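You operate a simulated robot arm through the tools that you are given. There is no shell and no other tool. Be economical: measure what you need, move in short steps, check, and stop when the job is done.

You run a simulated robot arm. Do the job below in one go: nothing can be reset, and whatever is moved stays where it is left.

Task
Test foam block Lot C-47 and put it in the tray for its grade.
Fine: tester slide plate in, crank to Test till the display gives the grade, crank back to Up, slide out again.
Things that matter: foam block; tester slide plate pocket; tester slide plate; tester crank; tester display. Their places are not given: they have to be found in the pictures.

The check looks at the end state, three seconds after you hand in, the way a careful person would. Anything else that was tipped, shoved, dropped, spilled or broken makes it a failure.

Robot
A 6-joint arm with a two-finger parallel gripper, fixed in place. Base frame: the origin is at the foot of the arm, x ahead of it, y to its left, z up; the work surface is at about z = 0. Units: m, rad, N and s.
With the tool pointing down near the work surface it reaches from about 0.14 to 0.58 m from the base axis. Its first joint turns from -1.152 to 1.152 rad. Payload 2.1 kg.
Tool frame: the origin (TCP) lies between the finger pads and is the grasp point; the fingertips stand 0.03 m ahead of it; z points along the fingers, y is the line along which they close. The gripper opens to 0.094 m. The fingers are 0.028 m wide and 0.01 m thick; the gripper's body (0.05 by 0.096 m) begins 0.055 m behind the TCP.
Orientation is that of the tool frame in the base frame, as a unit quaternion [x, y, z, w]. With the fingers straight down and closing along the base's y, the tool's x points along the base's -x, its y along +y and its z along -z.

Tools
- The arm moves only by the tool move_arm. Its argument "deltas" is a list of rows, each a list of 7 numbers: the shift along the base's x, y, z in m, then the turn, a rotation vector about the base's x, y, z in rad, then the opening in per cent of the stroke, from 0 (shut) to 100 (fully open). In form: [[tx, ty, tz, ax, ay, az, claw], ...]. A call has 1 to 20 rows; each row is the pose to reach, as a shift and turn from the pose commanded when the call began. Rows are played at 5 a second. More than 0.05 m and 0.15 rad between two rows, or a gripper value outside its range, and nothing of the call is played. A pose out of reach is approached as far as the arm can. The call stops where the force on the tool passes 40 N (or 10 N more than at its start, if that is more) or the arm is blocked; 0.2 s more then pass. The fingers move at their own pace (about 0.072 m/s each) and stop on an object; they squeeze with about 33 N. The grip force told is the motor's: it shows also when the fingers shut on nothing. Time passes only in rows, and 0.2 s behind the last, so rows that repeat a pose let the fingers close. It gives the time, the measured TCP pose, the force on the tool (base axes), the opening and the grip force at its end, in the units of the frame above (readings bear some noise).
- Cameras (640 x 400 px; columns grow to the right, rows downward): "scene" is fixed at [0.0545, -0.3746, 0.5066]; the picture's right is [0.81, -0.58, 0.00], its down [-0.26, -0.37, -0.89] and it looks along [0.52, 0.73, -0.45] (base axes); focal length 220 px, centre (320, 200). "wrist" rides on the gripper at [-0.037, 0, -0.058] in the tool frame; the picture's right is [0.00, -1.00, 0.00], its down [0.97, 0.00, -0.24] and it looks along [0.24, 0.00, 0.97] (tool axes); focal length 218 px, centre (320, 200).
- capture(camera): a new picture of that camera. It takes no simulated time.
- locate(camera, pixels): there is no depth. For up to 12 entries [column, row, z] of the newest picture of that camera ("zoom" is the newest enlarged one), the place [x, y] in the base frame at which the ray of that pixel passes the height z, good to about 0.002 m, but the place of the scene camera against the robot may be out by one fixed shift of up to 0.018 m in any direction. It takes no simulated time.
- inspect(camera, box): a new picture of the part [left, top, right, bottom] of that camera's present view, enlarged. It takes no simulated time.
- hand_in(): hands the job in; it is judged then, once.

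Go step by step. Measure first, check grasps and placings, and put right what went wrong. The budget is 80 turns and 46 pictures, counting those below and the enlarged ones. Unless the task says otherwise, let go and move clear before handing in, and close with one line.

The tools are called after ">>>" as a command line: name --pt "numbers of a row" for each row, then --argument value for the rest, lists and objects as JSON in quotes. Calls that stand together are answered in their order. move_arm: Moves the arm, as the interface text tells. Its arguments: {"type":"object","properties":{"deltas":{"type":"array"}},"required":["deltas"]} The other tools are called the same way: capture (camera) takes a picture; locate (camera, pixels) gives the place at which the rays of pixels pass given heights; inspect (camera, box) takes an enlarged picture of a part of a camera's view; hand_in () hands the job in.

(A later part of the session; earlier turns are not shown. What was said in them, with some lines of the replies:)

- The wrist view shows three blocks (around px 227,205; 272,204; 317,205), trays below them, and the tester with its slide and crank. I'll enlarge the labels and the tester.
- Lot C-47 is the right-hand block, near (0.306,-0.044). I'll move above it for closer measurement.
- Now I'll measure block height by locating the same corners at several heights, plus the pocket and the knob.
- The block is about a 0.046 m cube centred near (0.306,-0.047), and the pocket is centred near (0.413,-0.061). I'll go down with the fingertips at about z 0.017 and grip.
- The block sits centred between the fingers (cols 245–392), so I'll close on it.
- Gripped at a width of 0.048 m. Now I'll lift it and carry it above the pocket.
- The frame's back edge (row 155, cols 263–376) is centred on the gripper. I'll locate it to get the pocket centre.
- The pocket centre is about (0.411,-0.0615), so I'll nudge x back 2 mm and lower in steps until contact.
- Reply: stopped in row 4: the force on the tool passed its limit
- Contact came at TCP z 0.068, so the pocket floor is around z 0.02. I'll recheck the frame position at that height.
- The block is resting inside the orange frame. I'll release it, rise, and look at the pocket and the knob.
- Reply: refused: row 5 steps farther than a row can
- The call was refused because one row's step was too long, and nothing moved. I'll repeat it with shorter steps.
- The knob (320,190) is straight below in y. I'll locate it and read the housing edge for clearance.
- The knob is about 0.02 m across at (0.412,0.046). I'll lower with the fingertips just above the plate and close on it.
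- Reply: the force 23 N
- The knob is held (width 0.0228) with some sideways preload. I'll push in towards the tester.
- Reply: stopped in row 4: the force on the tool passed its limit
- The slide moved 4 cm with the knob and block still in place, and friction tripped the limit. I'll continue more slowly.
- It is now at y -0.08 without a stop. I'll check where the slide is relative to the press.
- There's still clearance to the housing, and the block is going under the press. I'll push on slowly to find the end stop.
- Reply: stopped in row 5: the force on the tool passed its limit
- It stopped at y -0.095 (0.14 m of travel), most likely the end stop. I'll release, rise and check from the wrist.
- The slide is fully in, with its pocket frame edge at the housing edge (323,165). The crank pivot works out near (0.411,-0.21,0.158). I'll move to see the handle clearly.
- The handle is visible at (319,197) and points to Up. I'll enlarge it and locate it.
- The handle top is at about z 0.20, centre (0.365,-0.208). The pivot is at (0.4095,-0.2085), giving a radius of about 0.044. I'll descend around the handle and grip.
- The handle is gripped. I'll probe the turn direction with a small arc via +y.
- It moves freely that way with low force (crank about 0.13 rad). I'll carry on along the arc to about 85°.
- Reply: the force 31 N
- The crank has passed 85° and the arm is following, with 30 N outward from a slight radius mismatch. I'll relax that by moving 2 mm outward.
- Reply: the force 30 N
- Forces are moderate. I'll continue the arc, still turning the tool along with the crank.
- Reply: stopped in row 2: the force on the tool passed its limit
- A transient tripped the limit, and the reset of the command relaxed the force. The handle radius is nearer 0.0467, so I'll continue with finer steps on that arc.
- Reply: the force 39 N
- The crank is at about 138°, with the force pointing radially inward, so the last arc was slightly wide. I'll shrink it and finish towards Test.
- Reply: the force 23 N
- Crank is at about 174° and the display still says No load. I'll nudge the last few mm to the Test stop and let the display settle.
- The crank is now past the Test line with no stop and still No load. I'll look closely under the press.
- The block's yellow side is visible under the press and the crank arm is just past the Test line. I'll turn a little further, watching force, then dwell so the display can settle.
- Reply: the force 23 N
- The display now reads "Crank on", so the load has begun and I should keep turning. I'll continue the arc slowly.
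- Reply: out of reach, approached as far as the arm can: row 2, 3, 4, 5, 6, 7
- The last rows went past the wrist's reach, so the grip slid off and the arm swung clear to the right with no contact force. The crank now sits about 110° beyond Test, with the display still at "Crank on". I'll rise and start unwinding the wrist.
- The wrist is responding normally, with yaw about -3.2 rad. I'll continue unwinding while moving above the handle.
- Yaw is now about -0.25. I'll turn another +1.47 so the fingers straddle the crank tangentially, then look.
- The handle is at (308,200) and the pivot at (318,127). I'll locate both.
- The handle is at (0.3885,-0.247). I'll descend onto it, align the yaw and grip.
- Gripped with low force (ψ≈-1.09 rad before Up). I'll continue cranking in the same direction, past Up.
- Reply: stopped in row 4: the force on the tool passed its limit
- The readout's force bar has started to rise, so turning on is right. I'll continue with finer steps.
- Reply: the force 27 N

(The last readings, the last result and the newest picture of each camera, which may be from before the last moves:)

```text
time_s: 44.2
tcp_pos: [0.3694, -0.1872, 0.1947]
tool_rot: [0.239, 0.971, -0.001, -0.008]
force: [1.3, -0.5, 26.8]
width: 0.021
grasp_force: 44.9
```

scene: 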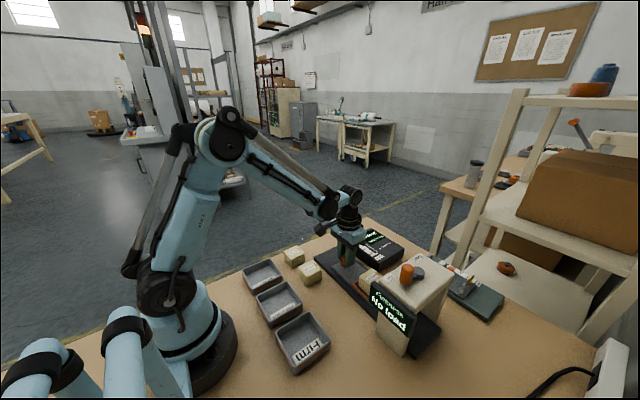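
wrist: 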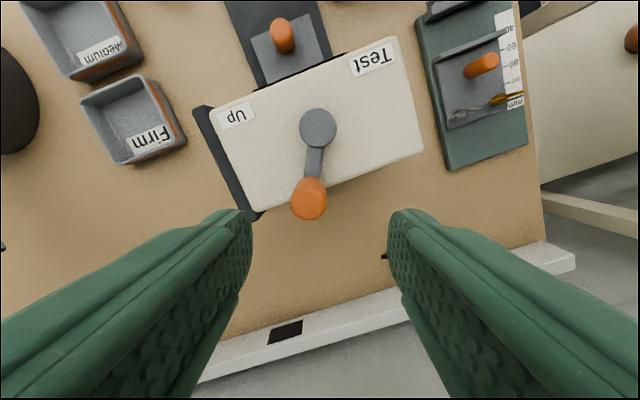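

The crank passed Up and is at ψ≈0.49. I'll continue towards Test for the second time round.

>>> move_arm --pt "0.0028 0.0046 0 0 0 -0.12 12" --pt "0.0061 0.0089 0 0 0 -0.24 12" --pt "0.0099 0.0128 0 0 0 -0.36 12" --pt "0.0142 0.0162 0 0 0 -0.48 12" --pt "0.0188 0.019 0 0 0 -0.6 12" --pt "0.0237 0.0213 0 0 0 -0.72 12" --pt "0.0289 0.0229 0 0 0 -0.84 12" --pt "0.0342 0.0239 0 0 0 -0.96 12" --pt "0.0396 0.0243 0 0 0 -1.08 12" --pt "0.045 0.0241 0 0 0 -1.2 12" --pt "0.0504 0.0231 0 0 0 -1.32 12" --pt "0.0556 0.0216 0 0 0 -1.44 12" --pt "0.0605 0.0195 0 0 0 -1.56 12"

>>> inspect --camera "scene" --box '[340, 215, 460, 330]'

```text
time_s: 44.9
tcp_pos: [0.3759, -0.1777, 0.1951]
tool_rot: [0.366, 0.931, 0.001, -0.009]
force: [-3.6, 2.9, 5.3]
width: 0.0212
grasp_force: 45.3
stopped in row 3: the force on the tool passed its limit (the readings are from after the stop); the commanded pose is now the measured one
```

```text
3.48 times, centred on (400, 272) of scene
```

zoom: 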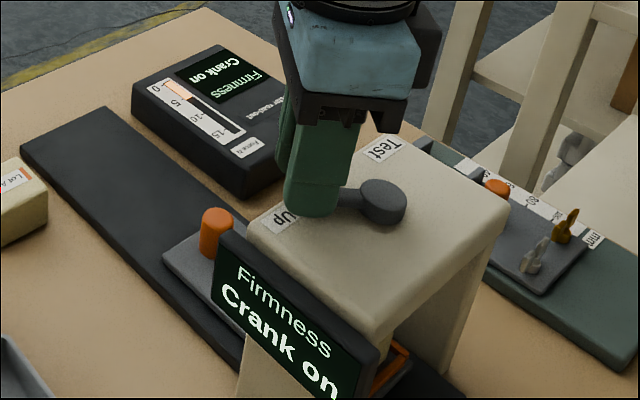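

The force bar is at about 5 N and climbing, at ψ≈0.74. I'll keep going with small steps.

>>> move_arm --pt "0.0028 0.0028 0 0 0 -0.088 12" --pt "0.006 0.0055 0 0 0 -0.178 12" --pt "0.0093 0.0078 0 0 0 -0.268 12" --pt "0.0129 0.0098 0 0 0 -0.358 12" --pt "0.0166 0.0115 0 0 0 -0.448 12" --pt "0.0205 0.0128 0 0 0 -0.538 12" --pt "0.0245 0.0138 0 0 0 -0.628 12" --pt "0.0285 0.0145 0 0 0 -0.718 12" --pt "0.0326 0.0147 0 0 0 -0.808 12" --pt "0.0367 0.0146 0 0 0 -0.898 12" --pt "0.0407 0.0142 0 0 0 -0.988 12" --pt "0.0448 0.0133 0 0 0 -1.078 12" --pt "0.0487 0.0122 0 0 0 -1.168 12" --pt "0.0525 0.0106 0 0 0 -1.258 12" --pt "0.0561 0.0088 0 0 0 -1.348 12" --pt "0.0596 0.0066 0 0 0 -1.438 12"

```text
time_s: 48.3
tcp_pos: [0.4373, -0.1708, 0.1931]
tool_rot: [0.889, 0.458, 0.008, -0.007]
force: [12.2, 15.9, 1.0]
width: 0.0214
grasp_force: 45.2
```

The crank is at ψ≈2.2. I'll continue to Test and look at the display.

>>> move_arm --pt "0.0036 -0.0023 0 0 0 -0.09 12" --pt "0.0066 -0.0053 0 0 0 -0.18 12" --pt "0.0093 -0.0085 0 0 0 -0.27 12" --pt "0.0117 -0.012 0 0 0 -0.36 12" --pt "0.0137 -0.0156 0 0 0 -0.45 12" --pt "0.0154 -0.0194 0 0 0 -0.54 12" --pt "0.0167 -0.0233 0 0 0 -0.63 12" --pt "0.0177 -0.0274 0 0 0 -0.72 12" --pt "0.0182 -0.0315 0 0 0 -0.81 12" --pt "0.0185 -0.0357 0 0 0 -0.9 12" --pt "0.0185 -0.0357 0 0 0 -0.9 12"

>>> inspect --camera "scene" --box '[340, 215, 460, 330]'

```text
time_s: 50.7
tcp_pos: [0.4559, -0.2078, 0.1955]
tool_rot: [1.0, 0.024, 0.012, -0.001]
force: [26.5, 0.4, 2.3]
width: 0.021
grasp_force: 45.1
```

```text
3.48 times, centred on (400, 272) of scene
```

zoom: 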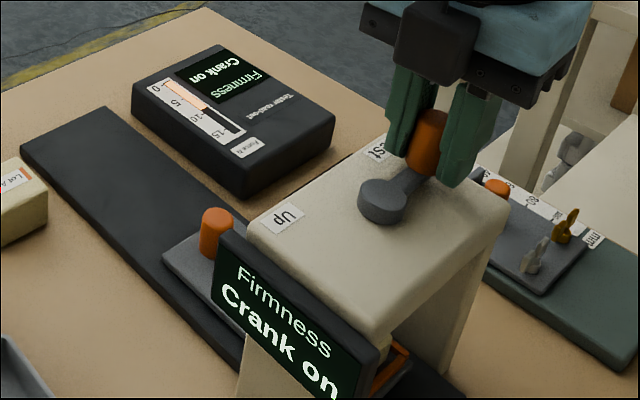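

The force bar is near 9–10 N at one and a half turns, and the display still asks to crank on. The wrist is near its limit, so I'll release, rise and unwind half a turn to regrip.

>>> move_arm --pt "0 0 0 0 0 0 55" --pt "0 0 0 0 0 0 55" --pt "0 0 0.035 0 0 0 55" --pt "0 0 0.07 0 0 0.1 55" --pt "0 0 0.07 0 0 0.25 55" --pt "0 0 0.07 0 0 0.4 55" --pt "0 0 0.07 0 0 0.55 55" --pt "0 0 0.07 0 0 0.7 55" --pt "0 0 0.07 0 0 0.85 55" --pt "0 0 0.07 0 0 1.0 55" --pt "0 0 0.07 0 0 1.15 55" --pt "0 0 0.07 0 0 1.3 55" --pt "0 0 0.07 0 0 1.45 55" --pt "0 0 0.07 0 0 1.6 55" --pt "0 0 0.07 0 0 1.75 55" --pt "0 0 0.07 0 0 1.9 55" --pt "0 0 0.07 0 0 2.05 55" --pt "0 0 0.07 0 0 2.2 55" --pt "0 0 0.07 0 0 2.35 55" --pt "0 0 0.07 0 0 2.5 55"

```text
time_s: 54.9
tcp_pos: [0.4534, -0.2054, 0.2651]
tool_rot: [0.289, 0.957, 0.0, -0.009]
force: [-0.7, 0.6, -0.1]
width: 0.0517
grasp_force: 0.0
```

Nearly unwound. I'll finish the turn, descend on the handle at (0.4555,-0.2075) and grip.

>>> move_arm --pt "0.001 -0.001 0 0 0 0.15 55" --pt "0.002 -0.002 0 0 0 0.3 55" --pt "0.002 -0.002 0 0 0 0.45 55" --pt "0.002 -0.002 0 0 0 0.58 55" --pt "0.002 -0.002 -0.03 0 0 0.58 55" --pt "0.002 -0.002 -0.055 0 0 0.58 55" --pt "0.002 -0.002 -0.07 0 0 0.58 55" --pt "0.002 -0.002 -0.07 0 0 0.58 12" --pt "0.002 -0.002 -0.07 0 0 0.58 12" --pt "0.002 -0.002 -0.07 0 0 0.58 12"

```text
time_s: 57.1
tcp_pos: [0.4556, -0.2074, 0.1927]
tool_rot: [0.005, 1.0, -0.003, -0.01]
force: [-2.4, 0.1, -4.4]
width: 0.0212
grasp_force: 44.7
```

Gripped again at ψ≈π. I'll crank on another ~50° and check the display.

>>> move_arm --pt "-0.0002 -0.0041 0 0 0 -0.09 12" --pt "-0.0007 -0.0082 0 0 0 -0.18 12" --pt "-0.0017 -0.0122 0 0 0 -0.27 12" --pt "-0.0029 -0.0161 0 0 0 -0.36 12" --pt "-0.0046 -0.0199 0 0 0 -0.45 12" --pt "-0.0065 -0.0235 0 0 0 -0.54 12" --pt "-0.0088 -0.0269 0 0 0 -0.63 12" --pt "-0.0113 -0.0301 0 0 0 -0.72 12" --pt "-0.0142 -0.0331 0 0 0 -0.81 12" --pt "-0.0173 -0.0358 0 0 0 -0.9 12"

>>> inspect --camera "scene" --box '[340, 215, 460, 330]'

```text
time_s: 57.7
tcp_pos: [0.4564, -0.2085, 0.1931]
tool_rot: [0.073, 0.997, 0.003, -0.013]
force: [-4.1, 6.9, -2.9]
width: 0.0214
grasp_force: 45.1
stopped in row 2: the force on the tool passed its limit (the readings are from after the stop); the commanded pose is now the measured one
```

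```text
3.48 times, centred on (400, 272) of scene
```

zoom: 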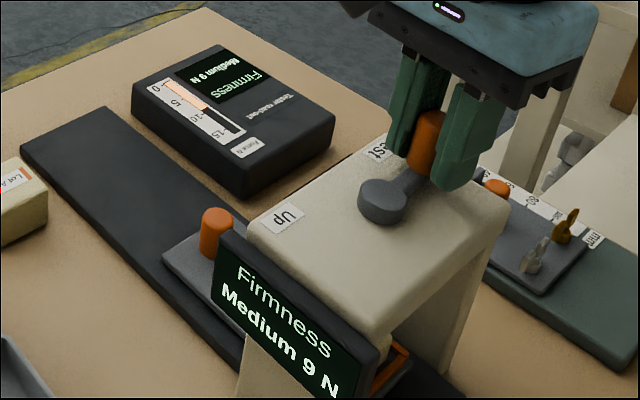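

The display now gives "Medium 9 N", and the crank is at the Test stop after one and a half turns. I'll crank back the other way towards Up.

>>> move_arm --pt "-0.0002 0.0046 0 0 0 0.11 12" --pt "-0.0009 0.0091 0 0 0 0.22 12" --pt "-0.002 0.0135 0 0 0 0.33 12" --pt "-0.0036 0.0178 0 0 0 0.44 12" --pt "-0.0056 0.0219 0 0 0 0.55 12" --pt "-0.008 0.0258 0 0 0 0.66 12" --pt "-0.0107 0.0294 0 0 0 0.77 12" --pt "-0.0139 0.0328 0 0 0 0.88 12" --pt "-0.0173 0.0358 0 0 0 0.99 12" --pt "-0.021 0.0385 0 0 0 1.1 12" --pt "-0.025 0.0407 0 0 0 1.21 12" --pt "-0.0291 0.0426 0 0 0 1.32 12" --pt "-0.0335 0.044 0 0 0 1.43 12" --pt "-0.0379 0.045 0 0 0 1.54 12"

```text
time_s: 60.7
tcp_pos: [0.4183, -0.163, 0.1937]
tool_rot: [-0.644, 0.765, -0.005, -0.009]
force: [3.4, 21.1, 5.8]
width: 0.0216
grasp_force: 44.6
```

Working well: the crank is back about 79° and yaw is +1.40. I'll go a bit further to see whether the wrist has room on this side.

>>> move_arm --pt "-0.0046 0.0013 0 0 0 0.1 12" --pt "-0.0092 0.0015 0 0 0 0.2 12" --pt "-0.0137 0.0012 0 0 0 0.3 12" --pt "-0.0183 0.0004 0 0 0 0.4 12"

```text
time_s: 61.7
tcp_pos: [0.3986, -0.1624, 0.1937]
tool_rot: [0.782, -0.623, 0.008, 0.009]
force: [-2.2, 10.7, -11.2]
width: 0.0215
grasp_force: 44.8
```

Yaw +1.79 is reachable. I'll continue.

>>> move_arm --pt "-0.0044 -0.0013 0 0 0 0.1 12" --pt "-0.0086 -0.0029 0 0 0 0.2 12" --pt "-0.0127 -0.0051 0 0 0 0.3 12" --pt "-0.0165 -0.0076 0 0 0 0.4 12" --pt "-0.0201 -0.0104 0 0 0 0.5 12" --pt "-0.0233 -0.0136 0 0 0 0.6 12"

```text
time_s: 63.1
tcp_pos: [0.3756, -0.1778, 0.1931]
tool_rot: [0.931, -0.365, 0.01, 0.007]
force: [-1.3, 1.1, -8.0]
width: 0.0211
grasp_force: 45.5
```

Yaw is +2.39 and I estimate the limit near +2.5. I'll release, rise and unwind half a turn before regripping.

>>> move_arm --pt "0 0 0 0 0 0 55" --pt "0 0 0 0 0 0 55" --pt "0 0 0.04 0 0 0 55" --pt "0 0 0.065 0 0 -0.14 55" --pt "0 0 0.065 0 0 -0.288 55" --pt "0 0 0.065 0 0 -0.436 55" --pt "0 0 0.065 0 0 -0.584 55" --pt "0 0 0.065 0 0 -0.732 55" --pt "0 0 0.065 0 0 -0.88 55" --pt "0 0 0.065 0 0 -1.028 55" --pt "0 0 0.065 0 0 -1.176 55" --pt "0 0 0.065 0 0 -1.324 55" --pt "0 0 0.065 0 0 -1.472 55" --pt "0 0 0.065 0 0 -1.62 55" --pt "0 0 0.065 0 0 -1.768 55" --pt "0 0 0.065 0 0 -1.916 55" --pt "0 0 0.065 0 0 -2.064 55" --pt "0 0 0.065 0 0 -2.212 55" --pt "0 0 0.065 0 0 -2.36 55" --pt "0 0 0.065 0 0 -2.508 55"

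```text
time_s: 67.3
tcp_pos: [0.3764, -0.1763, 0.2583]
tool_rot: [0.058, 0.998, 0.003, -0.011]
force: [-0.1, -0.3, -0.6]
width: 0.0517
grasp_force: 0.0
```

Now I'll finish the turn, regrip the handle at (0.3757,-0.1778) and continue the backward stroke in one call.

>>> move_arm --pt "-0.0007 -0.0015 0 0 0 -0.148 55" --pt "-0.0007 -0.0015 0 0 0 -0.296 55" --pt "-0.0007 -0.0015 0 0 0 -0.444 55" --pt "-0.0007 -0.0015 0 0 0 -0.59 55" --pt "-0.0007 -0.0015 -0.035 0 0 -0.61 55" --pt "-0.0007 -0.0015 -0.065 0 0 -0.61 55" --pt "-0.0007 -0.0015 -0.065 0 0 -0.61 12" --pt "-0.0007 -0.0015 -0.065 0 0 -0.61 12" --pt "-0.0007 -0.0015 -0.065 0 0 -0.61 12" --pt "-0.0036 -0.005 -0.065 0 0 -0.51 12" --pt "-0.0061 -0.0089 -0.065 0 0 -0.41 12" --pt "-0.0082 -0.0129 -0.065 0 0 -0.31 12" --pt "-0.0099 -0.0172 -0.065 0 0 -0.21 12" --pt "-0.0112 -0.0215 -0.065 0 0 -0.11 12" --pt "-0.012 -0.026 -0.065 0 0 -0.01 12" --pt "-0.0124 -0.0306 -0.065 0 0 0.09 12" --pt "-0.0123 -0.0352 -0.065 0 0 0.19 12" --pt "-0.0117 -0.0397 -0.065 0 0 0.29 12" --pt "-0.0108 -0.0441 -0.065 0 0 0.39 12" --pt "-0.0093 -0.0485 -0.065 0 0 0.49 12"

```text
time_s: 71.5
tcp_pos: [0.3673, -0.2259, 0.1941]
tool_rot: [-0.188, 0.982, -0.001, -0.013]
force: [-3.6, -0.2, -8.5]
width: 0.0212
grasp_force: 44.6
```

The grip held and the crank is back 3.53 of 9.42 rad. I'll continue through -y.

>>> move_arm --pt "0.0019 -0.0041 0 0 0 0.1 12" --pt "0.0043 -0.0081 0 0 0 0.2 12" --pt "0.007 -0.0117 0 0 0 0.3 12" --pt "0.0101 -0.0151 0 0 0 0.4 12" --pt "0.0135 -0.0182 0 0 0 0.5 12" --pt "0.0171 -0.0208 0 0 0 0.6 12" --pt "0.0211 -0.0232 0 0 0 0.7 12" --pt "0.0252 -0.0251 0 0 0 0.8 12" --pt "0.0295 -0.0266 0 0 0 0.9 12" --pt "0.034 -0.0276 0 0 0 1.0 12" --pt "0.0385 -0.0282 0 0 0 1.1 12" --pt "0.0431 -0.0284 0 0 0 1.2 12" --pt "0.0476 -0.0281 0 0 0 1.3 12" --pt "0.0521 -0.0273 0 0 0 1.4 12" --pt "0.0565 -0.0261 0 0 0 1.5 12" --pt "0.0608 -0.0245 0 0 0 1.6 12" --pt "0.0649 -0.0224 0 0 0 1.7 12" --pt "0.0687 -0.02 0 0 0 1.8 12" --pt "0.0723 -0.0171 0 0 0 1.9 12"

```text
time_s: 75.4
tcp_pos: [0.4369, -0.2452, 0.1926]
tool_rot: [0.896, -0.443, 0.011, 0.008]
force: [0.3, 1.4, 6.0]
width: 0.0214
grasp_force: 45.0
stopped in row 19: the force on the tool passed its limit (the readings are from after the stop); the commanded pose is now the measured one
```

5.35 rad done. The trip was a transient, so I'll release, rise and unwind half a turn again.

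>>> move_arm --pt "0 0 0 0 0 0 55" --pt "0 0 0 0 0 0 55" --pt "0 0 0.04 0 0 0 55" --pt "0 0 0.065 0 0 -0.14 55" --pt "0 0 0.065 0 0 -0.288 55" --pt "0 0 0.065 0 0 -0.436 55" --pt "0 0 0.065 0 0 -0.584 55" --pt "0 0 0.065 0 0 -0.732 55" --pt "0 0 0.065 0 0 -0.88 55" --pt "0 0 0.065 0 0 -1.028 55" --pt "0 0 0.065 0 0 -1.176 55" --pt "0 0 0.065 0 0 -1.324 55" --pt "0 0 0.065 0 0 -1.472 55" --pt "0 0 0.065 0 0 -1.62 55" --pt "0 0 0.065 0 0 -1.768 55" --pt "0 0 0.065 0 0 -1.916 55" --pt "0 0 0.065 0 0 -2.064 55" --pt "0 0 0.065 0 0 -2.212 55" --pt "0 0 0.065 0 0 -2.36 55" --pt "0 0 0.065 0 0 -2.508 55"

```text
time_s: 79.6
tcp_pos: [0.4379, -0.2457, 0.2586]
tool_rot: [0.144, 0.989, 0.005, -0.013]
force: [0.7, 0.3, 0.4]
width: 0.0519
grasp_force: 0.1
```

Now I'll finish the turn, regrip, and continue the stroke past the Test side.

>>> move_arm --pt "-0.0008 0.0005 0 0 0 -0.148 55" --pt "-0.0008 0.0005 0 0 0 -0.296 55" --pt "-0.0008 0.0005 0 0 0 -0.444 55" --pt "-0.0008 0.0005 0 0 0 -0.592 55" --pt "-0.0008 0.0005 0 0 0 -0.74 55" --pt "-0.0008 0.0005 -0.035 0 0 -0.74 55" --pt "-0.0008 0.0005 -0.065 0 0 -0.74 55" --pt "-0.0008 0.0005 -0.065 0 0 -0.74 12" --pt "-0.0008 0.0005 -0.065 0 0 -0.74 12" --pt "-0.0008 0.0005 -0.065 0 0 -0.74 12" --pt "0.0027 0.0034 -0.065 0 0 -0.64 12" --pt "0.006 0.0066 -0.065 0 0 -0.54 12" --pt "0.0089 0.0102 -0.065 0 0 -0.44 12" --pt "0.0114 0.014 -0.065 0 0 -0.34 12" --pt "0.0135 0.018 -0.065 0 0 -0.24 12" --pt "0.0152 0.0223 -0.065 0 0 -0.14 12" --pt "0.0165 0.0267 -0.065 0 0 -0.04 12" --pt "0.0173 0.0312 -0.065 0 0 0.06 12" --pt "0.0177 0.0357 -0.065 0 0 0.16 12" --pt "0.0176 0.0403 -0.065 0 0 0.26 12"

```text
time_s: 83.8
tcp_pos: [0.4556, -0.205, 0.1931]
tool_rot: [0.012, 1.0, 0.003, -0.012]
force: [14.5, 0.8, 4.4]
width: 0.021
grasp_force: 45.4
```

The grip held, and about 3.07 rad remain to Up. Continuing the stroke through +y.

>>> move_arm --pt "-0.0005 0.0045 0 0 0 0.1 12" --pt "-0.0015 0.009 0 0 0 0.2 12" --pt "-0.003 0.0134 0 0 0 0.3 12" --pt "-0.0049 0.0175 0 0 0 0.4 12" --pt "-0.0071 0.0215 0 0 0 0.5 12" --pt "-0.0098 0.0252 0 0 0 0.6 12" --pt "-0.0128 0.0287 0 0 0 0.7 12" --pt "-0.0162 0.0318 0 0 0 0.8 12" --pt "-0.0198 0.0346 0 0 0 0.9 12" --pt "-0.0237 0.037 0 0 0 1.0 12" --pt "-0.0278 0.039 0 0 0 1.1 12" --pt "-0.0321 0.0405 0 0 0 1.2 12" --pt "-0.0366 0.0417 0 0 0 1.3 12" --pt "-0.0411 0.0424 0 0 0 1.4 12" --pt "-0.0457 0.0426 0 0 0 1.5 12" --pt "-0.0502 0.0424 0 0 0 1.6 12" --pt "-0.0547 0.0417 0 0 0 1.7 12" --pt "-0.0592 0.0406 0 0 0 1.8 12" --pt "-0.0635 0.039 0 0 0 1.9 12" --pt "-0.0676 0.037 0 0 0 2.0 12"

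```text
time_s: 88.0
tcp_pos: [0.3872, -0.1683, 0.1941]
tool_rot: [0.834, -0.551, 0.01, 0.009]
force: [9.1, -13.8, -2.1]
width: 0.0207
grasp_force: 44.8
```

About 1.06 rad are left and yaw is +1.97. I'll turn the wrist to near +2.4, then finish by translation up to the Up stop.

>>> move_arm --pt "-0.0039 -0.0024 0 0 0 0.09 12" --pt "-0.0074 -0.0052 0 0 0 0.18 12" --pt "-0.0108 -0.0084 0 0 0 0.27 12" --pt "-0.0138 -0.0118 0 0 0 0.36 12" --pt "-0.0164 -0.0156 0 0 0 0.4 12" --pt "-0.0186 -0.0195 0 0 0 0.42 12" --pt "-0.0205 -0.0237 0 0 0 0.42 12" --pt "-0.0219 -0.0281 0 0 0 0.42 12" --pt "-0.0228 -0.0326 0 0 0 0.42 12" --pt "-0.0233 -0.0371 0 0 0 0.42 12" --pt "-0.0234 -0.0417 0 0 0 0.42 12"

```text
time_s: 90.3
tcp_pos: [0.3635, -0.1985, 0.1927]
tool_rot: [0.933, -0.361, 0.006, -0.003]
force: [3.5, 20.2, 3.6]
width: 0.0245
grasp_force: 45.2
stopped in row 11: the force on the tool passed its limit (the readings are from after the stop); the commanded pose is now the measured one
```

The pads slipped near the end (width 0.0245). I'll release, rise and unwind the wrist to yaw 0, then check how close the crank is to Up.

>>> move_arm --pt "0 0 0 0 0 0 60" --pt "0 0 0 0 0 0 60" --pt "0 0 0.04 0 0 0 70" --pt "0 0 0.07 0 0 -0.14 80" --pt "0 0 0.07 0 0 -0.288 80" --pt "0 0 0.07 0 0 -0.436 80" --pt "0 0 0.07 0 0 -0.584 80" --pt "0 0 0.07 0 0 -0.732 80" --pt "0 0 0.07 0 0 -0.88 80" --pt "0 0 0.07 0 0 -1.028 80" --pt "0 0 0.07 0 0 -1.176 80" --pt "0 -0.002 0.07 0 0 -1.324 80" --pt "0 -0.004 0.07 0 0 -1.472 80" --pt "0 -0.006 0.07 0 0 -1.62 80" --pt "0 -0.008 0.07 0 0 -1.768 80" --pt "0 -0.01 0.07 0 0 -1.916 80" --pt "0 -0.01 0.07 0 0 -2.064 80" --pt "0 -0.01 0.07 0 0 -2.212 80" --pt "0 -0.01 0.07 0 0 -2.36 80" --pt "0 -0.01 0.07 0 0 -2.4 80"

>>> capture --camera "wrist"

```text
time_s: 94.5
tcp_pos: [0.3613, -0.2114, 0.2644]
tool_rot: [0.004, 1.0, 0.001, -0.007]
force: [-0.4, 0.8, -0.3]
width: 0.075
grasp_force: 0.1
```

```text
5 pictures are left
```

wrist: 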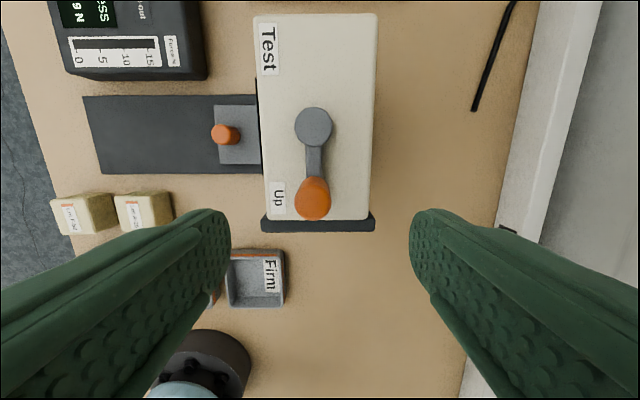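

The crank is nearly at Up (handle 313,198; pivot 313,127). I'll locate the handle for a final nudge against the stop.

>>> locate --camera "wrist" --pixels '[[313, 200, 0.2], [313, 127, 0.158], [315, 180, 0.16], [225, 134, 0.055], [260, 134, 0.02]]'

```text
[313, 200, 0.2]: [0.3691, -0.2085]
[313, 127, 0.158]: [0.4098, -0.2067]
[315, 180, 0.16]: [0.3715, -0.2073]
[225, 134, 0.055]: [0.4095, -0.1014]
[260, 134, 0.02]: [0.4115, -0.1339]
```

It's within a few hundredths of a radian of Up. I'll grip once more and press gently towards -y to seat it on the stop, then release and rise.

>>> move_arm --pt "0.004 0.003 -0.035 0 0 0 55" --pt "0.004 0.003 -0.07 0 0 0 55" --pt "0.004 0.003 -0.07 0 0 0 12" --pt "0.004 0.003 -0.07 0 0 0 12" --pt "0.004 0.003 -0.07 0 0 0 12" --pt "0.004 0.001 -0.07 0 0 0 12" --pt "0.004 -0.001 -0.07 0 0 0 12" --pt "0.004 -0.002 -0.07 0 0 0 12" --pt "0.004 -0.003 -0.07 0 0 0 12" --pt "0.004 -0.004 -0.07 0 0 0 12"

```text
time_s: 96.2
tcp_pos: [0.3655, -0.2081, 0.1928]
tool_rot: [-0.001, 1.0, 0.006, -0.009]
force: [-3.4, 9.7, -3.0]
width: 0.0211
grasp_force: 44.9
stopped in row 8: the force on the tool passed its limit (the readings are from after the stop); the commanded pose is now the measured one
```

The crank is seated against the Up stop. I'll release, rise, move above the slide knob, go down and grip it.

>>> move_arm --pt "0 0 0 0 0 0 55" --pt "0 0 0 0 0 0 55" --pt "0 0 0.035 0 0 0 55" --pt "0 0 0.065 0 0 0 55" --pt "0.012 0.035 0.065 0 0 0 55" --pt "0.024 0.07 0.065 0 0 0 55" --pt "0.036 0.1 0.065 0 0 0 55" --pt "0.0465 0.1125 0.055 0 0 0 55" --pt "0.0465 0.1125 0.01 0 0 0 55" --pt "0.0465 0.1125 -0.035 0 0 0 55" --pt "0.0465 0.1125 -0.08 0 0 0 55" --pt "0.0465 0.1125 -0.115 0 0 0 55" --pt "0.0465 0.1125 -0.132 0 0 0 55" --pt "0.0465 0.1125 -0.132 0 0 0 12" --pt "0.0465 0.1125 -0.132 0 0 0 12" --pt "0.0465 0.1125 -0.132 0 0 0 12"

```text
time_s: 99.6
tcp_pos: [0.4147, -0.0949, 0.0611]
tool_rot: [-0.001, 1.0, 0.006, -0.007]
force: [-1.5, 14.4, -10.8]
width: 0.0229
grasp_force: 44.8
```

The knob is gripped (width 0.0229). I'll pull the slide out slowly.

>>> move_arm --pt "0 0.006 0 0 0 0 12" --pt "0 0.013 0 0 0 0 12" --pt "0 0.02 0 0 0 0 12" --pt "0 0.027 0 0 0 0 12" --pt "0 0.034 0 0 0 0 12" --pt "0 0.041 0 0 0 0 12" --pt "0 0.048 0 0 0 0 12" --pt "0 0.055 0 0 0 0 12" --pt "0 0.062 0 0 0 0 12" --pt "0 0.069 0 0 0 0 12" --pt "0 0.076 0 0 0 0 12" --pt "0 0.083 0 0 0 0 12" --pt "0 0.09 0 0 0 0 12" --pt "0 0.097 0 0 0 0 12" --pt "0 0.104 0 0 0 0 12" --pt "0 0.111 0 0 0 0 12" --pt "0 0.118 0 0 0 0 12" --pt "0 0.125 0 0 0 0 12" --pt "0 0.132 0 0 0 0 12" --pt "0 0.138 0 0 0 0 12"

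```text
time_s: 101.3
tcp_pos: [0.4137, -0.0446, 0.0602]
tool_rot: [0.0, 1.0, 0.005, -0.006]
force: [-0.4, 0.6, 5.3]
width: 0.0232
grasp_force: 45.3
stopped in row 8: the force on the tool passed its limit (the readings are from after the stop); the commanded pose is now the measured one
```

Stopped by friction after 5 cm. The force is relaxed again, so I'll go on with smaller steps.

>>> move_arm --pt "0 0.003 0 0 0 0 12" --pt "0 0.008 0 0 0 0 12" --pt "0 0.013 0 0 0 0 12" --pt "0 0.018 0 0 0 0 12" --pt "0 0.023 0 0 0 0 12" --pt "0 0.028 0 0 0 0 12" --pt "0 0.033 0 0 0 0 12" --pt "0 0.038 0 0 0 0 12" --pt "0 0.043 0 0 0 0 12" --pt "0 0.048 0 0 0 0 12" --pt "0 0.053 0 0 0 0 12" --pt "0 0.058 0 0 0 0 12" --pt "0 0.063 0 0 0 0 12" --pt "0 0.068 0 0 0 0 12" --pt "0 0.073 0 0 0 0 12" --pt "0 0.078 0 0 0 0 12" --pt "0 0.083 0 0 0 0 12" --pt "0 0.088 0 0 0 0 12" --pt "0 0.091 0 0 0 0 12" --pt "0 0.094 0 0 0 0 12"

```text
time_s: 105.5
tcp_pos: [0.4142, 0.0463, 0.0607]
tool_rot: [0.002, 1.0, 0.0, -0.005]
force: [4.2, -29.8, -14.2]
width: 0.0228
grasp_force: 44.9
```

The slide is back at its outer stop (y 0.046, 30 N against it). I'll release, rise, move over the pocket and look.

>>> move_arm --pt "0 0 0 0 0 0 50" --pt "0 0 0 0 0 0 50" --pt "0 0 0.045 0 0 0 50" --pt "0 0 0.08 0 0 0 60" --pt "0 -0.035 0.095 0 0 0 75" --pt "0 -0.07 0.105 0 0 0 75" --pt "-0.002 -0.105 0.105 0 0 0 75" --pt "-0.003 -0.107 0.105 0 0 0 75"

>>> capture --camera "wrist"

```text
time_s: 107.3
tcp_pos: [0.4113, -0.0592, 0.1676]
tool_rot: [0.0, 1.0, 0.005, -0.006]
force: [1.0, -0.1, 1.7]
width: 0.0705
grasp_force: 0.0
```

```text
4 pictures are left
```

wrist: 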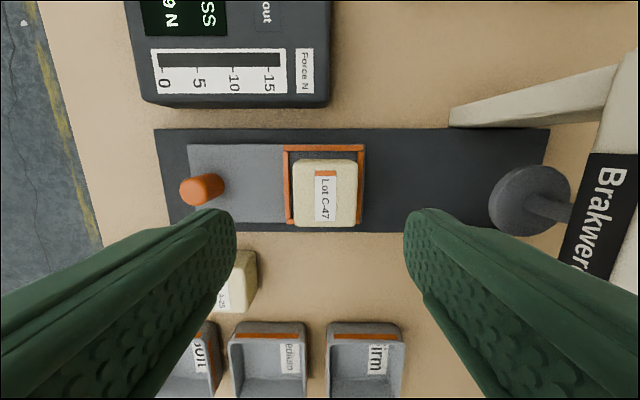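

The slide is out with the block in the pocket (cols 293–356), and the display on the readout holds "9 N". I'll locate the block and the Medium tray.

>>> locate --camera "wrist" --pixels '[[293, 193, 0.064], [356, 193, 0.064], [325, 160, 0.064], [325, 226, 0.064], [268, 365, 0.02], [229, 362, 0.035], [306, 362, 0.035], [268, 325, 0.035]]'

```text
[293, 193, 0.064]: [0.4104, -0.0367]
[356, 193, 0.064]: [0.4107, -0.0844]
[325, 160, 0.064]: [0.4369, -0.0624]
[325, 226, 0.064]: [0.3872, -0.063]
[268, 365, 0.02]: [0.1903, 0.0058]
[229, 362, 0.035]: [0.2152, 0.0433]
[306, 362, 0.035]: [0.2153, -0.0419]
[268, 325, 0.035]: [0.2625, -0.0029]
```

The block is at (0.412,-0.061). I'll lower, grip and lift it.

>>> move_arm --pt "0.0005 -0.0015 -0.04 0 0 0 75" --pt "0.0005 -0.0015 -0.075 0 0 0 75" --pt "0.0005 -0.0015 -0.0985 0 0 0 75" --pt "0.0005 -0.0015 -0.0985 0 0 0 42" --pt "0.0005 -0.0015 -0.0985 0 0 0 42" --pt "0.0005 -0.0015 -0.0985 0 0 0 42" --pt "0.0005 -0.0015 -0.06 0 0 0 42" --pt "0.0005 -0.0015 -0.02 0 0 0 42" --pt "0.0005 -0.0015 0.0 0 0 0 42"

```text
time_s: 109.3
tcp_pos: [0.4129, -0.0601, 0.1679]
tool_rot: [0.0, 1.0, 0.005, -0.007]
force: [-0.6, 0.1, 0.6]
width: 0.0485
grasp_force: 32.6
```

The block is held (width 0.0485). I'll carry it at height to above the Medium tray and look.

>>> move_arm --pt "-0.03 0.009 0 0 0 0 40" --pt "-0.061 0.018 0 0 0 0 40" --pt "-0.092 0.027 0 0 0 0 40" --pt "-0.123 0.036 0 0 0 0 40" --pt "-0.154 0.045 0 0 0 0 40" --pt "-0.185 0.054 0 0 0 0 40" --pt "-0.213 0.064 -0.015 0 0 0 40" --pt "-0.218 0.064 -0.03 0 0 0 40" --pt "-0.218 0.064 -0.03 0 0 0 40"

>>> capture --camera "wrist"

```text
time_s: 111.3
tcp_pos: [0.1923, 0.0052, 0.1356]
tool_rot: [0.001, 1.0, 0.006, -0.006]
force: [0.5, 0.5, 0.1]
width: 0.0479
grasp_force: 33.1
```

```text
3 pictures are left
```

wrist: 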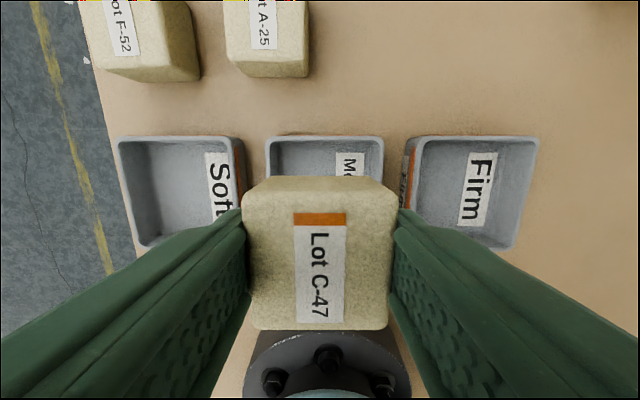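

>>> locate --camera "wrist" --pixels '[[267, 142, 0.03], [382, 142, 0.03], [325, 139, 0.03], [120, 190, 0.03], [243, 190, 0.03], [180, 139, 0.03], [190, 243, 0.03], [410, 190, 0.03], [525, 190, 0.03]]'

```text
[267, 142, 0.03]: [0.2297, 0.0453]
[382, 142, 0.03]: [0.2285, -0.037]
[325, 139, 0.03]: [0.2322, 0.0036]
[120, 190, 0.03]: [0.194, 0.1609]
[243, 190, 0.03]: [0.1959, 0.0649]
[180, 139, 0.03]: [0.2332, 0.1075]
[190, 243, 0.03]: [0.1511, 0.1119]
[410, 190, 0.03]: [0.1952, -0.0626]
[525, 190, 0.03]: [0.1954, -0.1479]
```

The Medium tray's centre is about (0.192,0.004). I'll lower the block to the tray floor in small steps.

>>> move_arm --pt "0 -0.001 -0.035 0 0 0 40" --pt "0 -0.001 -0.06 0 0 0 40" --pt "0 -0.001 -0.07 0 0 0 40" --pt "0 -0.001 -0.075 0 0 0 40" --pt "0 -0.001 -0.079 0 0 0 40" --pt "0 -0.001 -0.082 0 0 0 40"

```text
time_s: 112.7
tcp_pos: [0.1938, 0.0045, 0.0545]
tool_rot: [0.0, 1.0, 0.005, -0.006]
force: [-0.4, 0.6, 0.7]
width: 0.0481
grasp_force: 33.2
```

The block is a few mm at most above the tray floor, inside the walls. I'll open slightly so the fingers don't touch the tray, then rise and look.

>>> move_arm --pt "0 0 -0.001 0 0 0 54" --pt "0 0 -0.001 0 0 0 55" --pt "0 0 0.02 0 0 0 55" --pt "0 0 0.05 0 0 0 60" --pt "0.02 0 0.09 0 0 0 60" --pt "0.05 0 0.12 0 0 0 60" --pt "0.08 0 0.15 0 0 0 60" --pt "0.11 0 0.18 0 0 0 60" --pt "0.11 0 0.18 0 0 0 60"

>>> capture --camera "wrist"

>>> inspect --camera "scene" --box '[230, 210, 520, 390]'

```text
time_s: 114.7
tcp_pos: [0.3051, 0.0042, 0.2363]
tool_rot: [0.0, 1.0, 0.005, -0.006]
force: [0.2, 0.7, 0.6]
width: 0.0564
grasp_force: 0.1
```

```text
2 pictures are left
```

wrist: 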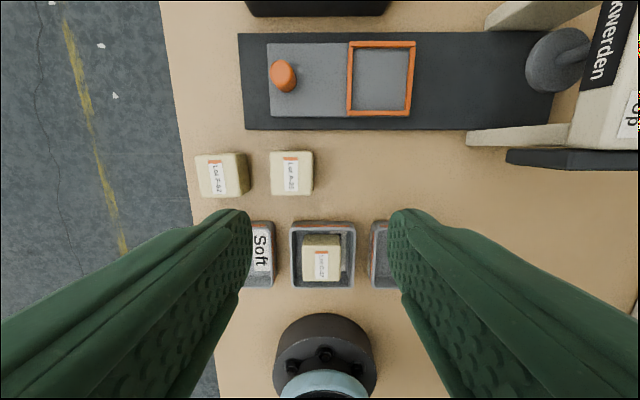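

```text
2.21 times, centred on (375, 300) of scene
```

zoom: 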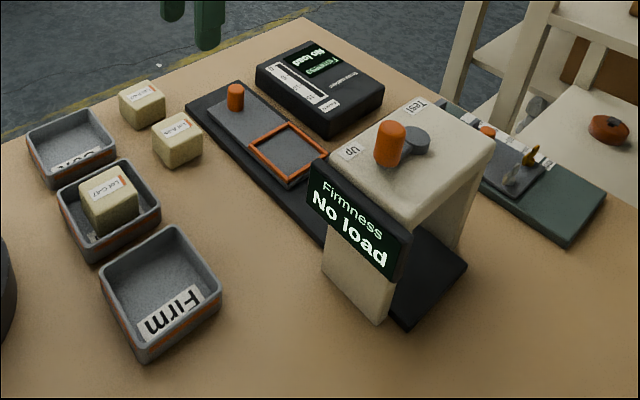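

The block sits flat in the Medium tray (wrist px 322,258). The slide is out, the crank is at Up, the display has cleared and everything else is in place, so I'm handing in.

>>> hand_in

```text
The job is handed in.
```

Lot C-47 tested as Medium (9 N) and is in the Medium tray; the crank is back at Up, the slide plate is out, and the job is handed in.
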